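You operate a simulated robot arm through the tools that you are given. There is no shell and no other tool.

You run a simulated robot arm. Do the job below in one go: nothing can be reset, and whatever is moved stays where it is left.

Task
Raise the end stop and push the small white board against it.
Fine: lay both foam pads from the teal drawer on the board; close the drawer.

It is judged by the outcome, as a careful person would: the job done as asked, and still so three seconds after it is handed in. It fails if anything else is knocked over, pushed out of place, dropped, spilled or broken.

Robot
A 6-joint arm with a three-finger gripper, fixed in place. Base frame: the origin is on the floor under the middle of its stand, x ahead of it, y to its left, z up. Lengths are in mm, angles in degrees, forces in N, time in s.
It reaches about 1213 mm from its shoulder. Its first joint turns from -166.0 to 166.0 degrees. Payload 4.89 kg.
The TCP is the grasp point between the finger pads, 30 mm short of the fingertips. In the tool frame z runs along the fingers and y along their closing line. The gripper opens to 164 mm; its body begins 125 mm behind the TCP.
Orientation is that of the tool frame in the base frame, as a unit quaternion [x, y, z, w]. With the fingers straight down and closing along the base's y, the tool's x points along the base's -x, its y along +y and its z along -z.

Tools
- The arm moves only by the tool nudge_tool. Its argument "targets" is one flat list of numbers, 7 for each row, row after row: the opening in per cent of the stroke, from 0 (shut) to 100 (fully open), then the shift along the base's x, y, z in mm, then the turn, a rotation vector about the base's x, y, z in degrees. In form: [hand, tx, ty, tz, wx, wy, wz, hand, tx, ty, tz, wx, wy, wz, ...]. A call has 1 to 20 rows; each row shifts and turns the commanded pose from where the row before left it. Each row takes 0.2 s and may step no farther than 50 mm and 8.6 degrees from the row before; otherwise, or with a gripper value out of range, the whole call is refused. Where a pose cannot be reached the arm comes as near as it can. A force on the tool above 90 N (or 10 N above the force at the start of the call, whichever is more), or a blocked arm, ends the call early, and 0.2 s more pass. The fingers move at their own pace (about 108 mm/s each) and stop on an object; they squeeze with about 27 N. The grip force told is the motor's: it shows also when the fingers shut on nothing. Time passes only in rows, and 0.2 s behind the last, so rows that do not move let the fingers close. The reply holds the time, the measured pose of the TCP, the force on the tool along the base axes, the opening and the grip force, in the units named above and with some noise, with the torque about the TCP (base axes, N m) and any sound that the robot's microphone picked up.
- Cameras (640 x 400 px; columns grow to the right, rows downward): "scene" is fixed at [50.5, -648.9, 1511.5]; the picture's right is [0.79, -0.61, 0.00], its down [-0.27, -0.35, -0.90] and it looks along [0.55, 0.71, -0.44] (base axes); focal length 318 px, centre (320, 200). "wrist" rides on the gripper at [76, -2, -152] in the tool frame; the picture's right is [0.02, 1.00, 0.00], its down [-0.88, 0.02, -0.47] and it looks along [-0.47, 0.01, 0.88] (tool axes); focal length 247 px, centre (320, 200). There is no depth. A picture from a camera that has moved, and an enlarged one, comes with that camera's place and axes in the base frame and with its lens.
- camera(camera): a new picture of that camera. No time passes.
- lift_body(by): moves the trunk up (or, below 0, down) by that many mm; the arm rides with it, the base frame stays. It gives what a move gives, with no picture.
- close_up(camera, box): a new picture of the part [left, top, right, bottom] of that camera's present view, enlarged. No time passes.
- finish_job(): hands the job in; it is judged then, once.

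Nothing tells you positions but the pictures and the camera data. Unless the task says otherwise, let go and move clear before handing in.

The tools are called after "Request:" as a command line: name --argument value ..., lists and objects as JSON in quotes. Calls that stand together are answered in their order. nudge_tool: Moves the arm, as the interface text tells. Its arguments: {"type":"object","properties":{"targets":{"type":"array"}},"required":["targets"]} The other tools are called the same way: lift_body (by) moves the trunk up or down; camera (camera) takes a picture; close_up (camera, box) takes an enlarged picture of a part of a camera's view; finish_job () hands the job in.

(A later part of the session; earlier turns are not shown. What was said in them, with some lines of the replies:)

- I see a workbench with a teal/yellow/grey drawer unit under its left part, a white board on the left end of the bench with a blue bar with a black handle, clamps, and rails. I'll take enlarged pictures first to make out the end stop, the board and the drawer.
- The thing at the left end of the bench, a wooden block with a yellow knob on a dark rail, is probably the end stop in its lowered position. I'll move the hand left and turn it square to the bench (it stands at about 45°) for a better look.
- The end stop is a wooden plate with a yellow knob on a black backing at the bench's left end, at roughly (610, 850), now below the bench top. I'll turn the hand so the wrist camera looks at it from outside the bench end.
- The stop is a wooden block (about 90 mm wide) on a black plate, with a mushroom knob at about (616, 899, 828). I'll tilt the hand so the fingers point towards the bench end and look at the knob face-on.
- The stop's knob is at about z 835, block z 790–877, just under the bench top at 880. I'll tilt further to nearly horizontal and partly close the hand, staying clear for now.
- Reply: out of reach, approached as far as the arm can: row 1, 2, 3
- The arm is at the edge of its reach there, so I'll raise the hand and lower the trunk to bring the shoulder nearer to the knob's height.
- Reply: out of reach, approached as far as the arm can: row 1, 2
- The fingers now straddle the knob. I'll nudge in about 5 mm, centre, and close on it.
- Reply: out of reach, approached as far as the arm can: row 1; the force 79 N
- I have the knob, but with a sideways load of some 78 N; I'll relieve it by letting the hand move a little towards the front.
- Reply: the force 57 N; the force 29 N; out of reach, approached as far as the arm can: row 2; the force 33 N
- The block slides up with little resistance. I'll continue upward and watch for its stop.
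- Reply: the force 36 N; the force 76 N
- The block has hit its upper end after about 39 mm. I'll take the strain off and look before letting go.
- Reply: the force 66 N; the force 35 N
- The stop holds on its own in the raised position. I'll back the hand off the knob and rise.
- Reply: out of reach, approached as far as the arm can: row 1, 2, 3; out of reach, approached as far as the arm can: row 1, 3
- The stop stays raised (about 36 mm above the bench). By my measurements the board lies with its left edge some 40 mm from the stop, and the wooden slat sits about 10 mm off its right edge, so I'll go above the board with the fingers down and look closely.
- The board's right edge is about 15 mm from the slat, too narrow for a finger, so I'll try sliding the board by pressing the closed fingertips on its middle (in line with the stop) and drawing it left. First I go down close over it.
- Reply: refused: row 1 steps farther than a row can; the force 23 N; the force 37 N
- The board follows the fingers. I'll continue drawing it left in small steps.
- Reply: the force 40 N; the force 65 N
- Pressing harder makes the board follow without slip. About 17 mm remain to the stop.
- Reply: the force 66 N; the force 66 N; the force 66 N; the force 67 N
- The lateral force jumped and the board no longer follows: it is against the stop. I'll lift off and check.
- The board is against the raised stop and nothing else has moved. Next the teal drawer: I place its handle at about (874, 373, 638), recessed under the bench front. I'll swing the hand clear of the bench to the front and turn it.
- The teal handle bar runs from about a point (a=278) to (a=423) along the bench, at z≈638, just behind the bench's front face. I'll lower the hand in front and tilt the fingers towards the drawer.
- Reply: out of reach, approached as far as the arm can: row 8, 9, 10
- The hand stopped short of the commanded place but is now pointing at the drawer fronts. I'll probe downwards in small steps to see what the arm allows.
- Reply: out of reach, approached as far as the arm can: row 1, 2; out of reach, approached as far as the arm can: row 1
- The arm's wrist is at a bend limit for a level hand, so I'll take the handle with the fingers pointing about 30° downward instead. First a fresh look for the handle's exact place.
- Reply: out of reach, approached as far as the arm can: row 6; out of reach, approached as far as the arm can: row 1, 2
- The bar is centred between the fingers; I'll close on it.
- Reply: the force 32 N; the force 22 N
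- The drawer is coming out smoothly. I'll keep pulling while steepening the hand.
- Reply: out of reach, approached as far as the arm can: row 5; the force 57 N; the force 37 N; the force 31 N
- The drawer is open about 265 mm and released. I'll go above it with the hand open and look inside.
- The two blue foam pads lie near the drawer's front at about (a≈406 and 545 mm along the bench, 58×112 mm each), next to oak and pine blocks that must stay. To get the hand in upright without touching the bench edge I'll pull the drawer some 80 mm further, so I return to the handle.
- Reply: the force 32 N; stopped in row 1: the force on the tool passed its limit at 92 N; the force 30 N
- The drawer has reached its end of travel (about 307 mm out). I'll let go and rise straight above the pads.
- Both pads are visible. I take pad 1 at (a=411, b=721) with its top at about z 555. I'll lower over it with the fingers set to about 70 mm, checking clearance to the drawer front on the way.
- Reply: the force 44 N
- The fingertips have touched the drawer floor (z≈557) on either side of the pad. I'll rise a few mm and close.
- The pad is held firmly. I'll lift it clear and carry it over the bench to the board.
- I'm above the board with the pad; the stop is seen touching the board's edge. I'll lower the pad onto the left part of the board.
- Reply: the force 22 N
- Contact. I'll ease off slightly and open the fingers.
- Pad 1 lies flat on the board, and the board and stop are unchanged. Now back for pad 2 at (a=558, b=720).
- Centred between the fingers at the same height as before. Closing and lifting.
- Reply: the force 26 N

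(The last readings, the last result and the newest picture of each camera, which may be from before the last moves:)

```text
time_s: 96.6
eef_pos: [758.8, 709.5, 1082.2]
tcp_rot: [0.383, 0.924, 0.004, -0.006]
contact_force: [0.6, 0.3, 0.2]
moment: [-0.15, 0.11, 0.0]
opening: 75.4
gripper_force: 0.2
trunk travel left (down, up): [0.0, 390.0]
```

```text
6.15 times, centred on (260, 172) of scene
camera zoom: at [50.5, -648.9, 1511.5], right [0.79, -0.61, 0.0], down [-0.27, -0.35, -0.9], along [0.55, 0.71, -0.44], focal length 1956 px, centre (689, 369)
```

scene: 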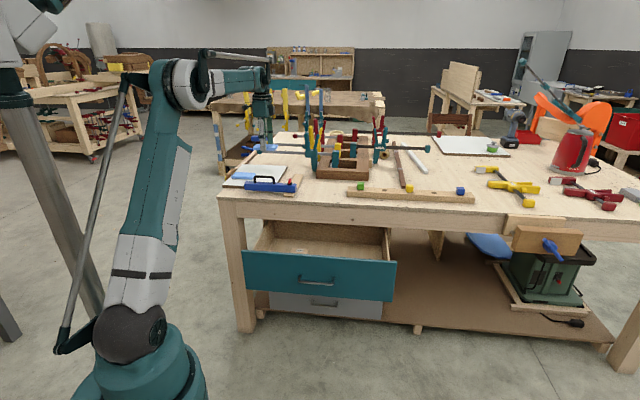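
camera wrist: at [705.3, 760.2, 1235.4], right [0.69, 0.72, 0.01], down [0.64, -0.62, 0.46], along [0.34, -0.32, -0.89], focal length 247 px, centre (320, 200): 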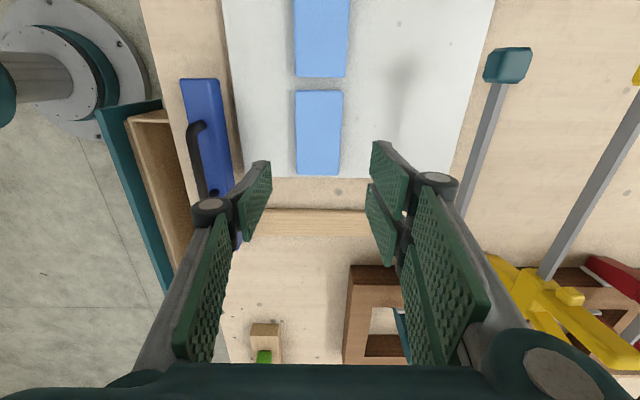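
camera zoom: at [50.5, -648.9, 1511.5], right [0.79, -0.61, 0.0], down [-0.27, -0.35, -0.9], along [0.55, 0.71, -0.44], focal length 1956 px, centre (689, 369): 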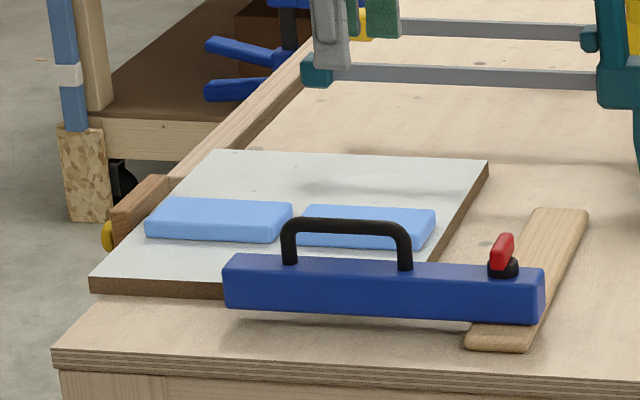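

Both pads lie flat on the board, which is still against the stop. Now the drawer: I'll return to its handle the same way and push it shut.

Request:
nudge_tool --targets '[40, -10, -41.9, 0, 0, 0, 0, 30, -10, -41.9, 0, 0, 0, 0, 21, -10, -41.9, 0, 0, 0, 0, 21, -10, -41.9, 0, 0, 0, 0, 21, -10, -41.9, 0, 0, 0, 0, 21, -10, -41.9, 0, 0, 0, 0, 21, -10, -41.9, 0, 0, 0, 0, 21, -10, -41.9, 0, 0, 0, 0, 21, -10, -41.9, 0, 0, 0, 0, 21, -10, -41.9, 0, 0, 0, 0, 21, -10, -41.9, 0, 0, 0, 0, 21, -10, -41.9, 0, 0, 0, 0, 21, -10, -41.9, 0, 0, 0, 0, 21, -10, -41.9, 0, 0, 0, 0]'

Request:
nudge_tool --targets '[21, 0, 0, -42, 5.44, -5.44, 0, 21, 0, 0, -42, 5.44, -5.44, 0, 21, 0, 0, -42, 5.44, -5.44, 0, 21, 0, 0, -42, 0, 0, 0, 21, 0, 0, -42, 0, 0, 0, 21, 0, 0, -42, 0, 0, 0, 21, 0, 0, -42, 0, 0, 0, 21, 0, 0, -42, 0, 0, 0]'

Request:
camera --camera "wrist"

Request:
camera --camera "scene"

```text
time_s: 99.6
eef_pos: [618.9, 122.1, 1081.5]
tcp_rot: [0.383, 0.924, 0.005, -0.005]
contact_force: [1.3, 2.2, -0.8]
moment: [-0.2, 0.07, 0.01]
opening: 34.5
gripper_force: 0.1
trunk travel left (down, up): [0.0, 390.0]
```

```text
time_s: 101.4
eef_pos: [617.1, 121.9, 745.2]
tcp_rot: [0.374, 0.905, 0.19, 0.072]
contact_force: [-2.1, -0.1, 0.7]
moment: [-0.02, -0.29, -0.08]
opening: 34.3
gripper_force: 0.1
trunk travel left (down, up): [0.0, 390.0]
```

```text
taken
camera wrist: at [520.7, 130.3, 885.7], right [0.63, 0.66, 0.4], down [0.51, -0.75, 0.43], along [0.58, -0.07, -0.81], focal length 247 px, centre (320, 200)
```

wrist: 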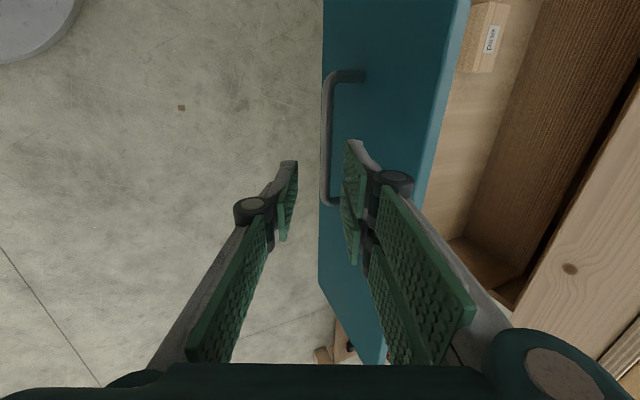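

```text
taken
```

scene: 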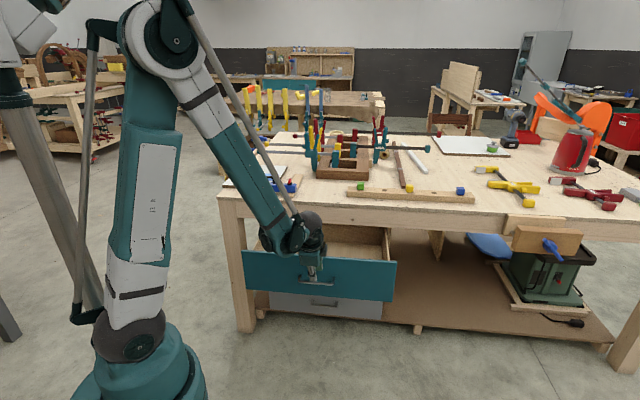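

Request:
nudge_tool --targets '[21, 9, 9.4, -20.7, 0, 0, 0, 21, 6, 6.4, -20.7, 0, 0, 0, 21, 6, 6.4, -20.7, 0, 0, 0]'

Request:
camera --camera "wrist"

```text
time_s: 102.2
eef_pos: [639.2, 143.7, 682.9]
tcp_rot: [0.373, 0.905, 0.19, 0.072]
contact_force: [-1.6, -0.5, 0.8]
moment: [0.0, -0.19, -0.04]
opening: 34.6
gripper_force: 0.1
trunk travel left (down, up): [0.0, 390.0]
```

```text
taken
camera wrist: at [542.8, 152.6, 823.7], right [0.63, 0.66, 0.4], down [0.51, -0.75, 0.43], along [0.58, -0.07, -0.81], focal length 247 px, centre (320, 200)
```

wrist: 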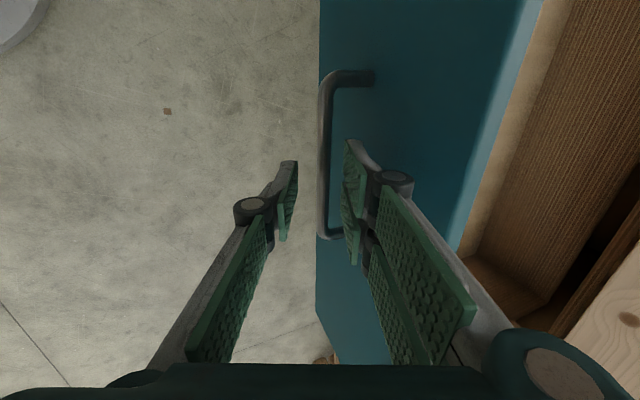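

Request:
nudge_tool --targets '[21, 8, 8.4, -24, 0, 0, 0, 21, 0, 0, 0, 0, 0, 0, 0, 0, 0, 0, 0, 0, 0, 0, 0, 0, 0, 0, 0, 0]'

Request:
camera --camera "wrist"

```text
time_s: 103.2
eef_pos: [646.8, 153.4, 659.5]
tcp_rot: [0.375, 0.905, 0.19, 0.071]
contact_force: [0.6, -0.9, 0.7]
moment: [0.19, 0.19, -0.94]
opening: 11.3
gripper_force: 45.1
trunk travel left (down, up): [0.0, 390.0]
```

```text
taken
camera wrist: at [551.1, 160.7, 800.0], right [0.64, 0.66, 0.4], down [0.51, -0.75, 0.43], along [0.58, -0.07, -0.81], focal length 247 px, centre (320, 200)
```

wrist: 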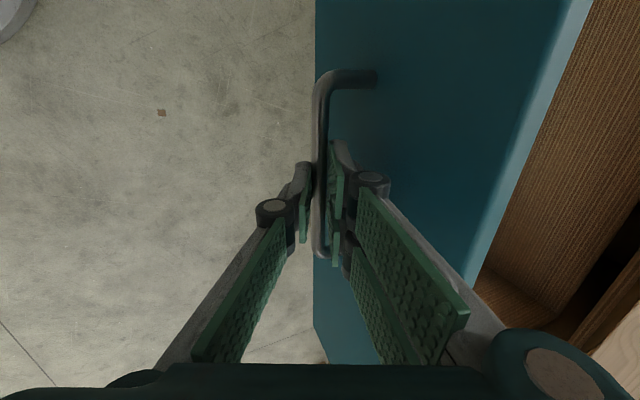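

I have the handle again. I'll push the drawer in along the reverse of the pulling path, flattening the hand as it goes under the bench edge.

Request:
nudge_tool --targets '[0, 8.3, 8.3, -0.15, 0.64, -0.64, 0, 0, 8.3, 8.3, -0.15, 0.64, -0.64, 0, 0, 8.3, 8.3, -0.15, 0.64, -0.64, 0, 0, 8.3, 8.3, -0.15, 0.64, -0.64, 0, 0, 8.3, 8.3, -0.15, 0.64, -0.64, 0]'

```text
time_s: 104.4
eef_pos: [688.6, 194.1, 659.3]
tcp_rot: [0.37, 0.897, 0.226, 0.087]
contact_force: [0.4, -2.4, -5.5]
moment: [0.12, 0.19, -0.86]
opening: 11.4
gripper_force: 45.0
trunk travel left (down, up): [0.0, 390.0]
```

Request:
nudge_tool --targets '[0, 10.2, 10.2, -0.4, 1.27, -1.27, 0, 0, 10.2, 10.2, -0.4, 1.27, -1.27, 0, 0, 10.2, 10.2, -0.4, 1.27, -1.27, 0, 0, 10.2, 10.2, -0.4, 1.27, -1.27, 0, 0, 10.2, 10.2, -0.4, 1.27, -1.27, 0]'

Request:
camera --camera "wrist"

```text
time_s: 105.6
eef_pos: [740.6, 245.1, 656.4]
tcp_rot: [0.362, 0.877, 0.295, 0.115]
contact_force: [3.4, -4.0, 8.6]
moment: [0.41, 0.32, -0.71]
opening: 11.4
gripper_force: 45.0
trunk travel left (down, up): [0.0, 390.0]
```

```text
taken
camera wrist: at [622.1, 231.8, 778.6], right [0.55, 0.58, 0.6], down [0.44, -0.81, 0.38], along [0.71, 0.06, -0.7], focal length 247 px, centre (320, 200)
```

wrist: 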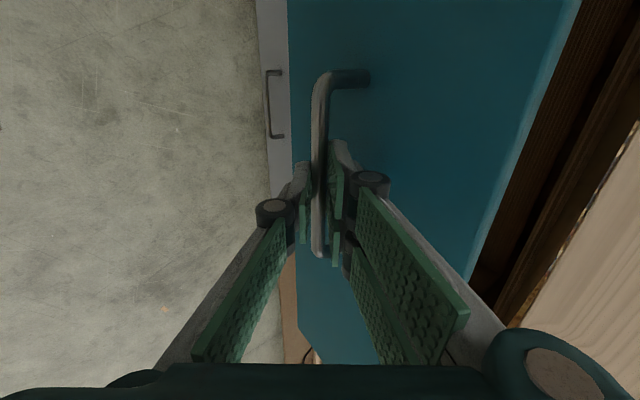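

Request:
nudge_tool --targets '[0, 10.2, 10.2, -0.2, 1.2, -1.2, 0, 0, 10.2, 10.2, -0.4, 1.2, -1.2, 0, 0, 10.2, 10.2, -0.4, 1.2, -1.2, 0, 0, 10.2, 10.2, -0.4, 1.2, -1.2, 0, 0, 10.2, 10.2, -0.4, 1.2, -1.2, 0]'

Request:
camera --camera "wrist"

```text
time_s: 106.8
eef_pos: [791.5, 296.0, 654.6]
tcp_rot: [0.352, 0.853, 0.359, 0.142]
contact_force: [1.4, -2.6, -5.2]
moment: [0.18, 0.34, -0.63]
opening: 11.2
gripper_force: 45.0
trunk travel left (down, up): [0.0, 390.0]
```

```text
taken
camera wrist: at [661.0, 270.7, 761.6], right [0.48, 0.51, 0.71], down [0.4, -0.85, 0.34], along [0.78, 0.13, -0.62], focal length 247 px, centre (320, 200)
```

wrist: 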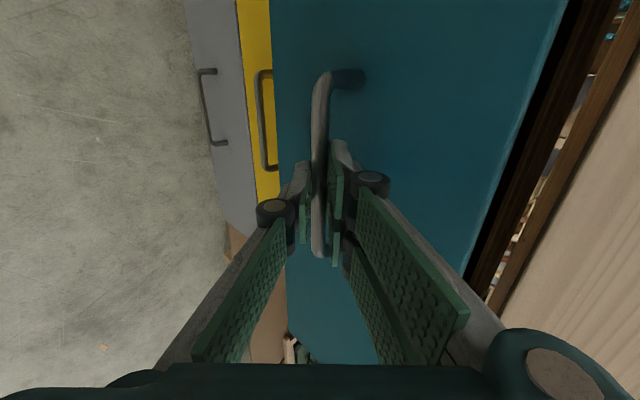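

Request:
nudge_tool --targets '[0, 8.6, 8.6, -0.5, 0.95, -0.95, 0, 0, 8.6, 8.6, -0.5, 0.95, -0.95, 0, 0, 8.6, 8.6, -0.4, 0.95, -0.95, 0, 0, 8.6, 8.6, -0.4, 0.95, -0.95, 0, 0, 8.6, 8.6, -0.4, 0.95, -0.95, 0]'

Request:
camera --camera "wrist"

```text
time_s: 108.0
eef_pos: [835.8, 339.3, 653.6]
tcp_rot: [0.342, 0.83, 0.409, 0.162]
contact_force: [6.0, -6.9, -0.1]
moment: [0.3, 0.33, -0.41]
opening: 11.3
gripper_force: 44.6
trunk travel left (down, up): [0.0, 390.0]
```

```text
taken
camera wrist: at [695.9, 305.6, 746.3], right [0.42, 0.45, 0.79], down [0.38, -0.88, 0.3], along [0.83, 0.17, -0.54], focal length 247 px, centre (320, 200)
```

wrist: 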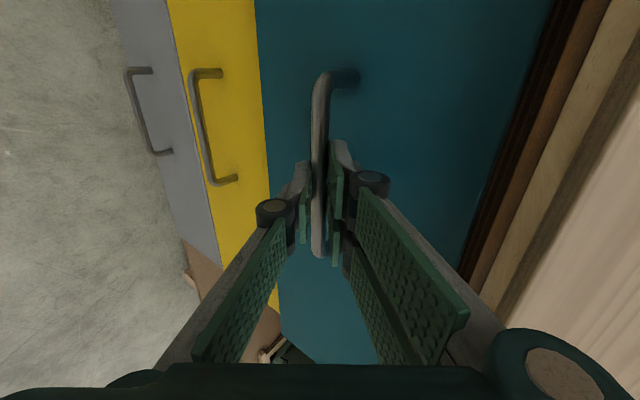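

Request:
nudge_tool --targets '[0, 3.6, 3.6, -0.4, 0.35, -0.35, 0, 0, 3.6, 3.6, -0.4, 0.35, -0.35, 0, 0, 3.6, 3.6, -0.4, 0.3, -0.3, 0, 0, 3.6, 3.6, -0.4, 0.3, -0.3, 0]'

Request:
camera --camera "wrist"

```text
time_s: 109.0
eef_pos: [847.6, 353.7, 652.1]
tcp_rot: [0.34, 0.823, 0.423, 0.168]
contact_force: [9.9, -11.0, 16.3]
moment: [0.49, 0.16, -0.19]
opening: 11.3
gripper_force: 44.4
trunk travel left (down, up): [0.0, 390.0]
```

```text
taken
camera wrist: at [707.8, 317.6, 741.7], right [0.4, 0.43, 0.81], down [0.37, -0.88, 0.28], along [0.84, 0.18, -0.51], focal length 247 px, centre (320, 200)
```

wrist: 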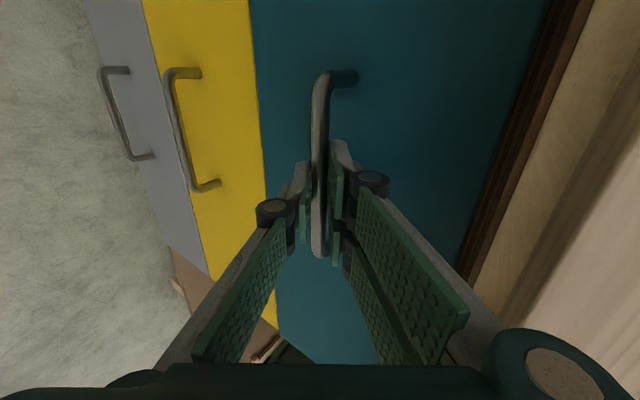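

Request:
nudge_tool --targets '[0, 3.4, 2.6, -0.6, 0.3, -0.3, 0, 0, 2.8, 2.8, -0.6, 0.3, -0.3, 0]'

Request:
nudge_tool --targets '[0, 2, 2, -0.3, 0, 0, 0]'

```text
time_s: 109.6
eef_pos: [852.3, 357.5, 652.2]
tcp_rot: [0.338, 0.821, 0.428, 0.171]
contact_force: [-26.2, -35.8, 25.9]
moment: [0.25, 0.35, -0.25]
opening: 11.2
gripper_force: 45.5
trunk travel left (down, up): [0.0, 390.0]
```

```text
time_s: 110.0
eef_pos: [854.6, 359.6, 650.9]
tcp_rot: [0.337, 0.821, 0.428, 0.17]
contact_force: [-43.8, -46.0, -2.6]
moment: [-0.03, 0.83, -0.23]
opening: 11.3
gripper_force: 44.8
trunk travel left (down, up): [0.0, 390.0]
```

The push force has risen to 60 N: the drawer has met its closed end. I'll check, then release the handle.

Request:
nudge_tool --targets '[0, -0.7, -0.7, 0, 0, 0, 0, 10, 0, 0, 0, 0, 0, 0, 25, 0, 0, 0, 0, 0, 0, 30, 0, 0, 0, 0, 0, 0]'

Request:
camera --camera "wrist"

Request:
close_up --camera "scene" --box '[240, 200, 400, 300]'

```text
time_s: 111.0
eef_pos: [855.4, 360.6, 650.9]
tcp_rot: [0.336, 0.821, 0.429, 0.171]
contact_force: [0.7, 0.0, -1.2]
moment: [0.02, 0.01, -0.01]
opening: 49.1
gripper_force: 0.1
trunk travel left (down, up): [0.0, 390.0]
```

```text
taken
camera wrist: at [714.7, 324.1, 737.6], right [0.39, 0.42, 0.82], down [0.37, -0.89, 0.28], along [0.84, 0.19, -0.5], focal length 247 px, centre (320, 200)
```

wrist: 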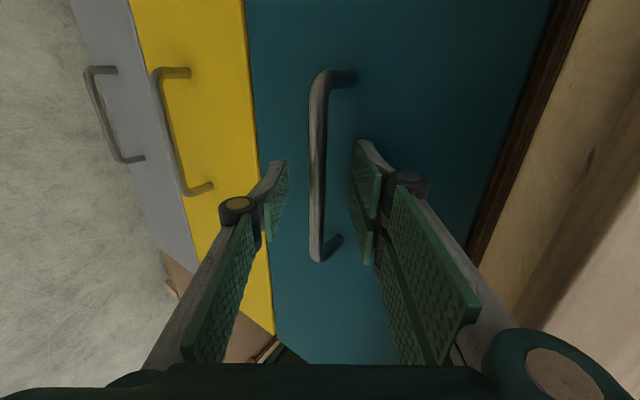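

```text
4.00 times, centred on (320, 250) of scene
camera zoom: at [50.5, -648.9, 1511.5], right [0.79, -0.61, 0.0], down [-0.27, -0.35, -0.9], along [0.55, 0.71, -0.44], focal length 1272 px, centre (320, 0)
```

zoom: 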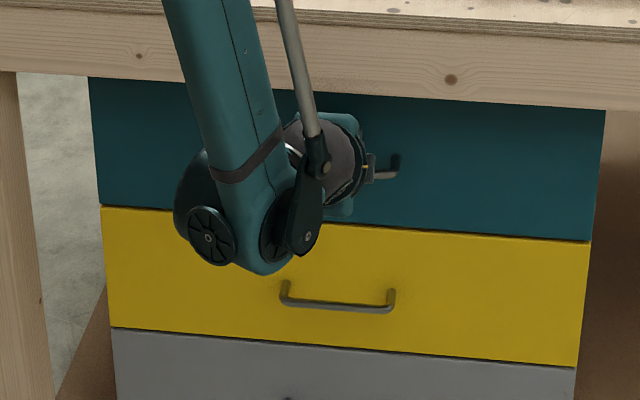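

The teal front is flush again, exactly where it was at the start. I'll withdraw the hand from the handle and move clear.

Request:
nudge_tool --targets '[30, -7, -7, 11, 0, 0, 0, 30, -7, -7, 11.5, 0, 0, 0, 30, -7, -7, 11.5, 0, 0, 0, 30, -7, -7, 11.5, 0, 0, 0]'

Request:
nudge_tool --targets '[30, -13, -13, 18, -5.66, 5.66, 0, 30, -13, -13, 18, -5.66, 5.66, 0, 30, -13, -13, 18, -5.66, 5.66, 0, 30, -13, -13, 18, -5.66, 5.66, 0, 30, -13, -13, 18, -5.66, 5.66, 0, 30, -13, -13, 18, -5.66, 5.66, 0, 30, -13, -13, 18, -5.0, 5.0, 0, 30, 0, 0, 40, 0, 0, 0, 30, 0, 0, 40, 0, 0, 0, 30, 0, 0, 40, 0, 0, 0, 30, 0, 0, 40, 0, 0, 0, 30, 0, 0, 40, 0, 0, 0, 30, 0, 0, 40, 0, 0, 0]'

Request:
camera --camera "scene"

Request:
camera --camera "wrist"

```text
time_s: 112.0
eef_pos: [827.7, 331.9, 695.7]
tcp_rot: [0.339, 0.821, 0.428, 0.17]
contact_force: [1.9, -0.2, -0.1]
moment: [0.06, 0.04, 0.06]
opening: 49.3
gripper_force: 0.0
trunk travel left (down, up): [0.0, 390.0]
```

```text
time_s: 114.8
eef_pos: [737.2, 239.4, 1061.5]
tcp_rot: [0.384, 0.923, 0.0, -0.008]
contact_force: [1.8, 0.4, -0.1]
moment: [0.0, 0.11, -0.03]
opening: 48.9
gripper_force: 0.1
trunk travel left (down, up): [0.0, 390.0]
```

```text
taken
```

scene: 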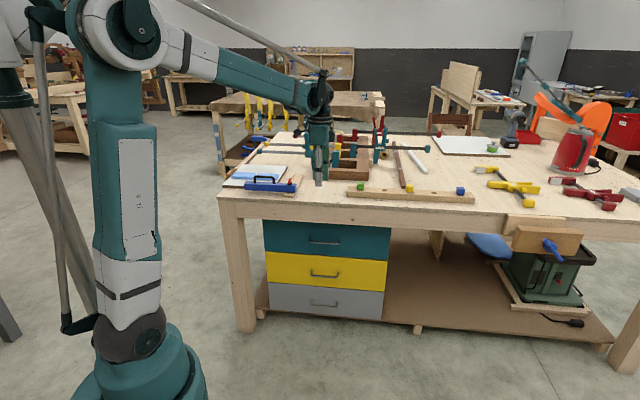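

```text
taken
camera wrist: at [684.4, 292.6, 1216.3], right [0.69, 0.72, 0.0], down [0.64, -0.61, 0.46], along [0.33, -0.32, -0.89], focal length 247 px, centre (320, 200)
```

wrist: 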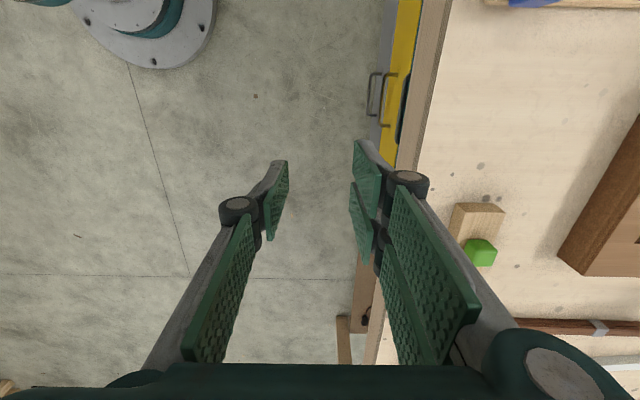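

The drawer is closed and nothing else seems disturbed. I'll do one last check over the board and stop from above.

Request:
nudge_tool --targets '[30, -5, 43, 2, 0, 0, 0, 30, -5, 43, 2, 0, 0, 0, 30, -5, 43, 2, 0, 0, 0, 30, -5, 43, 2, 0, 0, 0, 30, -5, 43, 2, 0, 0, 0, 30, -5, 43, 2, 0, 0, 0, 30, -5, 43, 2, 0, 0, 0, 30, -5, 43, 2, 0, 0, 0, 30, -5, 43, 2, 0, 0, 0, 30, -5, 43, 2, 0, 0, 0, 30, -5, 43, 2, 0, 0, 0, 30, -5, 43, 2, 0, 0, 0, 30, -5, 43, 2, 0, 0, 0]'

Request:
camera --camera "wrist"

Request:
close_up --camera "wrist" --box '[280, 30, 420, 120]'

Request:
close_up --camera "scene" --box '[210, 145, 310, 205]'

Request:
close_up --camera "scene" --box '[240, 200, 400, 320]'

```text
time_s: 117.6
eef_pos: [672.3, 798.9, 1088.2]
tcp_rot: [0.385, 0.923, 0.0, -0.006]
contact_force: [0.6, -3.0, 2.1]
moment: [0.34, 0.04, -0.05]
opening: 49.1
gripper_force: 0.0
trunk travel left (down, up): [0.0, 390.0]
```

```text
taken
camera wrist: at [619.9, 851.0, 1242.5], right [0.69, 0.72, 0.0], down [0.64, -0.61, 0.46], along [0.33, -0.32, -0.89], focal length 247 px, centre (320, 200)
```

wrist: 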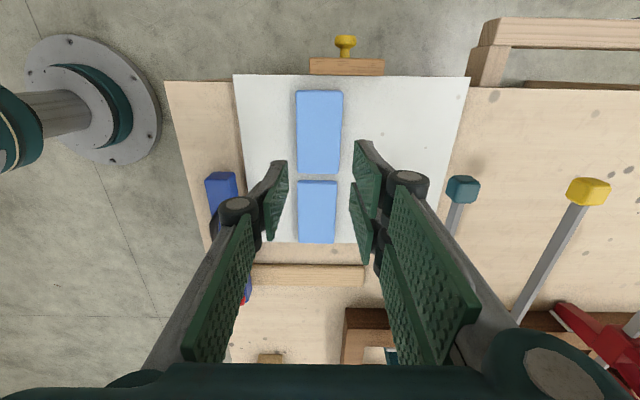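

```text
4.44 times, centred on (350, 75) of wrist
camera zoom: at [619.9, 851.0, 1242.5], right [0.69, 0.72, 0.0], down [0.64, -0.61, 0.46], along [0.33, -0.32, -0.89], focal length 1098 px, centre (187, 756)
```

zoom: 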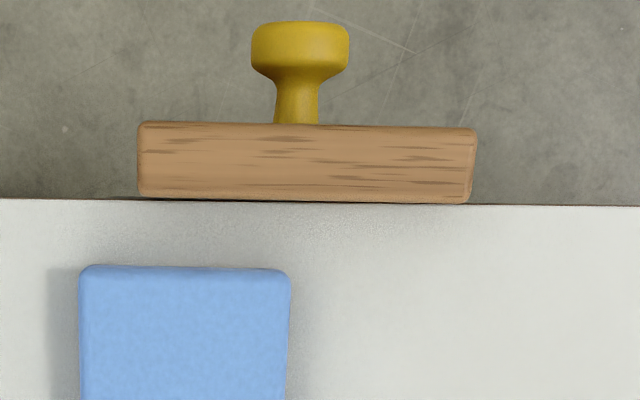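

```text
6.40 times, centred on (260, 175) of scene
camera zoom: at [50.5, -648.9, 1511.5], right [0.79, -0.61, 0.0], down [-0.27, -0.35, -0.9], along [0.55, 0.71, -0.44], focal length 2035 px, centre (704, 360)
```

zoom: 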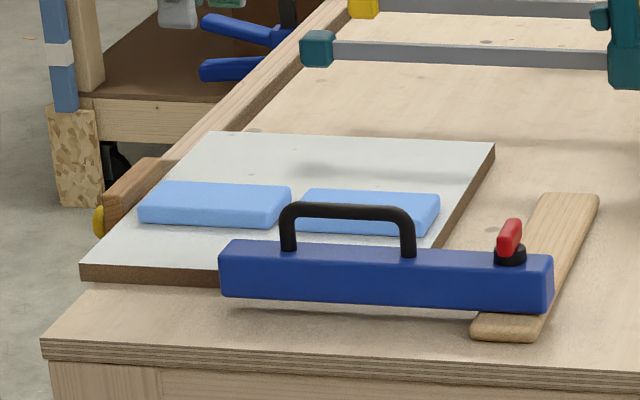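

```text
3.33 times, centred on (320, 260) of scene
camera zoom: at [50.5, -648.9, 1511.5], right [0.79, -0.61, 0.0], down [-0.27, -0.35, -0.9], along [0.55, 0.71, -0.44], focal length 1060 px, centre (320, 0)
```

zoom: 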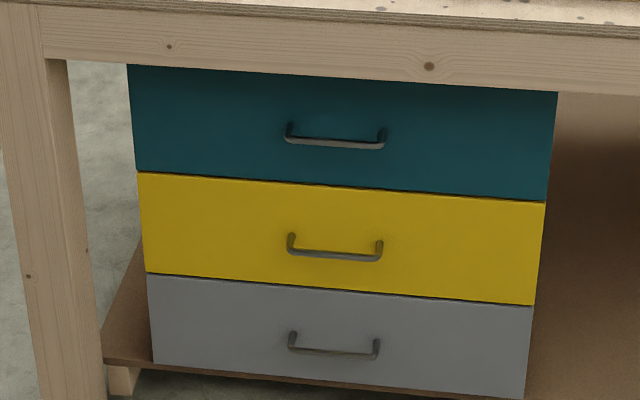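

The board's edge is right against the raised stop, both pads lie flat on it, and the teal drawer is flush with the others. I'll lift the empty hand a little further clear and hand in.

Request:
nudge_tool --targets '[30, -5, -30, 30, 0, 0, 0, 30, -5, -30, 30, 0, 0, 0, 30, -5, -30, 30, 0, 0, 0, 30, 0, 0, 0, 0, 0, 0]'

Request:
finish_job

```text
time_s: 118.6
eef_pos: [656.7, 708.7, 1178.1]
tcp_rot: [0.384, 0.923, 0.001, -0.007]
contact_force: [-0.6, 0.0, 0.5]
moment: [0.0, 0.0, 0.0]
opening: 49.3
gripper_force: 0.1
trunk travel left (down, up): [0.0, 390.0]
```

```text
The job is handed in.
```

The job is done and handed in. The final pictures showed everything in place:

- **End stop:** it is raised about 39 mm to the top of its travel, and it held there after I let go of the knob.
- **White board:** its edge is against the stop, with no gap visible from straight above.
- **Foam pads:** both blue pads lie flat, side by side, on the board.
- **Teal drawer:** it is closed and flush with the drawers below it. The oak and pine blocks are still inside.

I slid the board by pressing on its top with the closed fingertips, because the gap next to the wooden slat was too narrow for a finger. In the pictures, the slat, the blue bar and the clamps had not moved.
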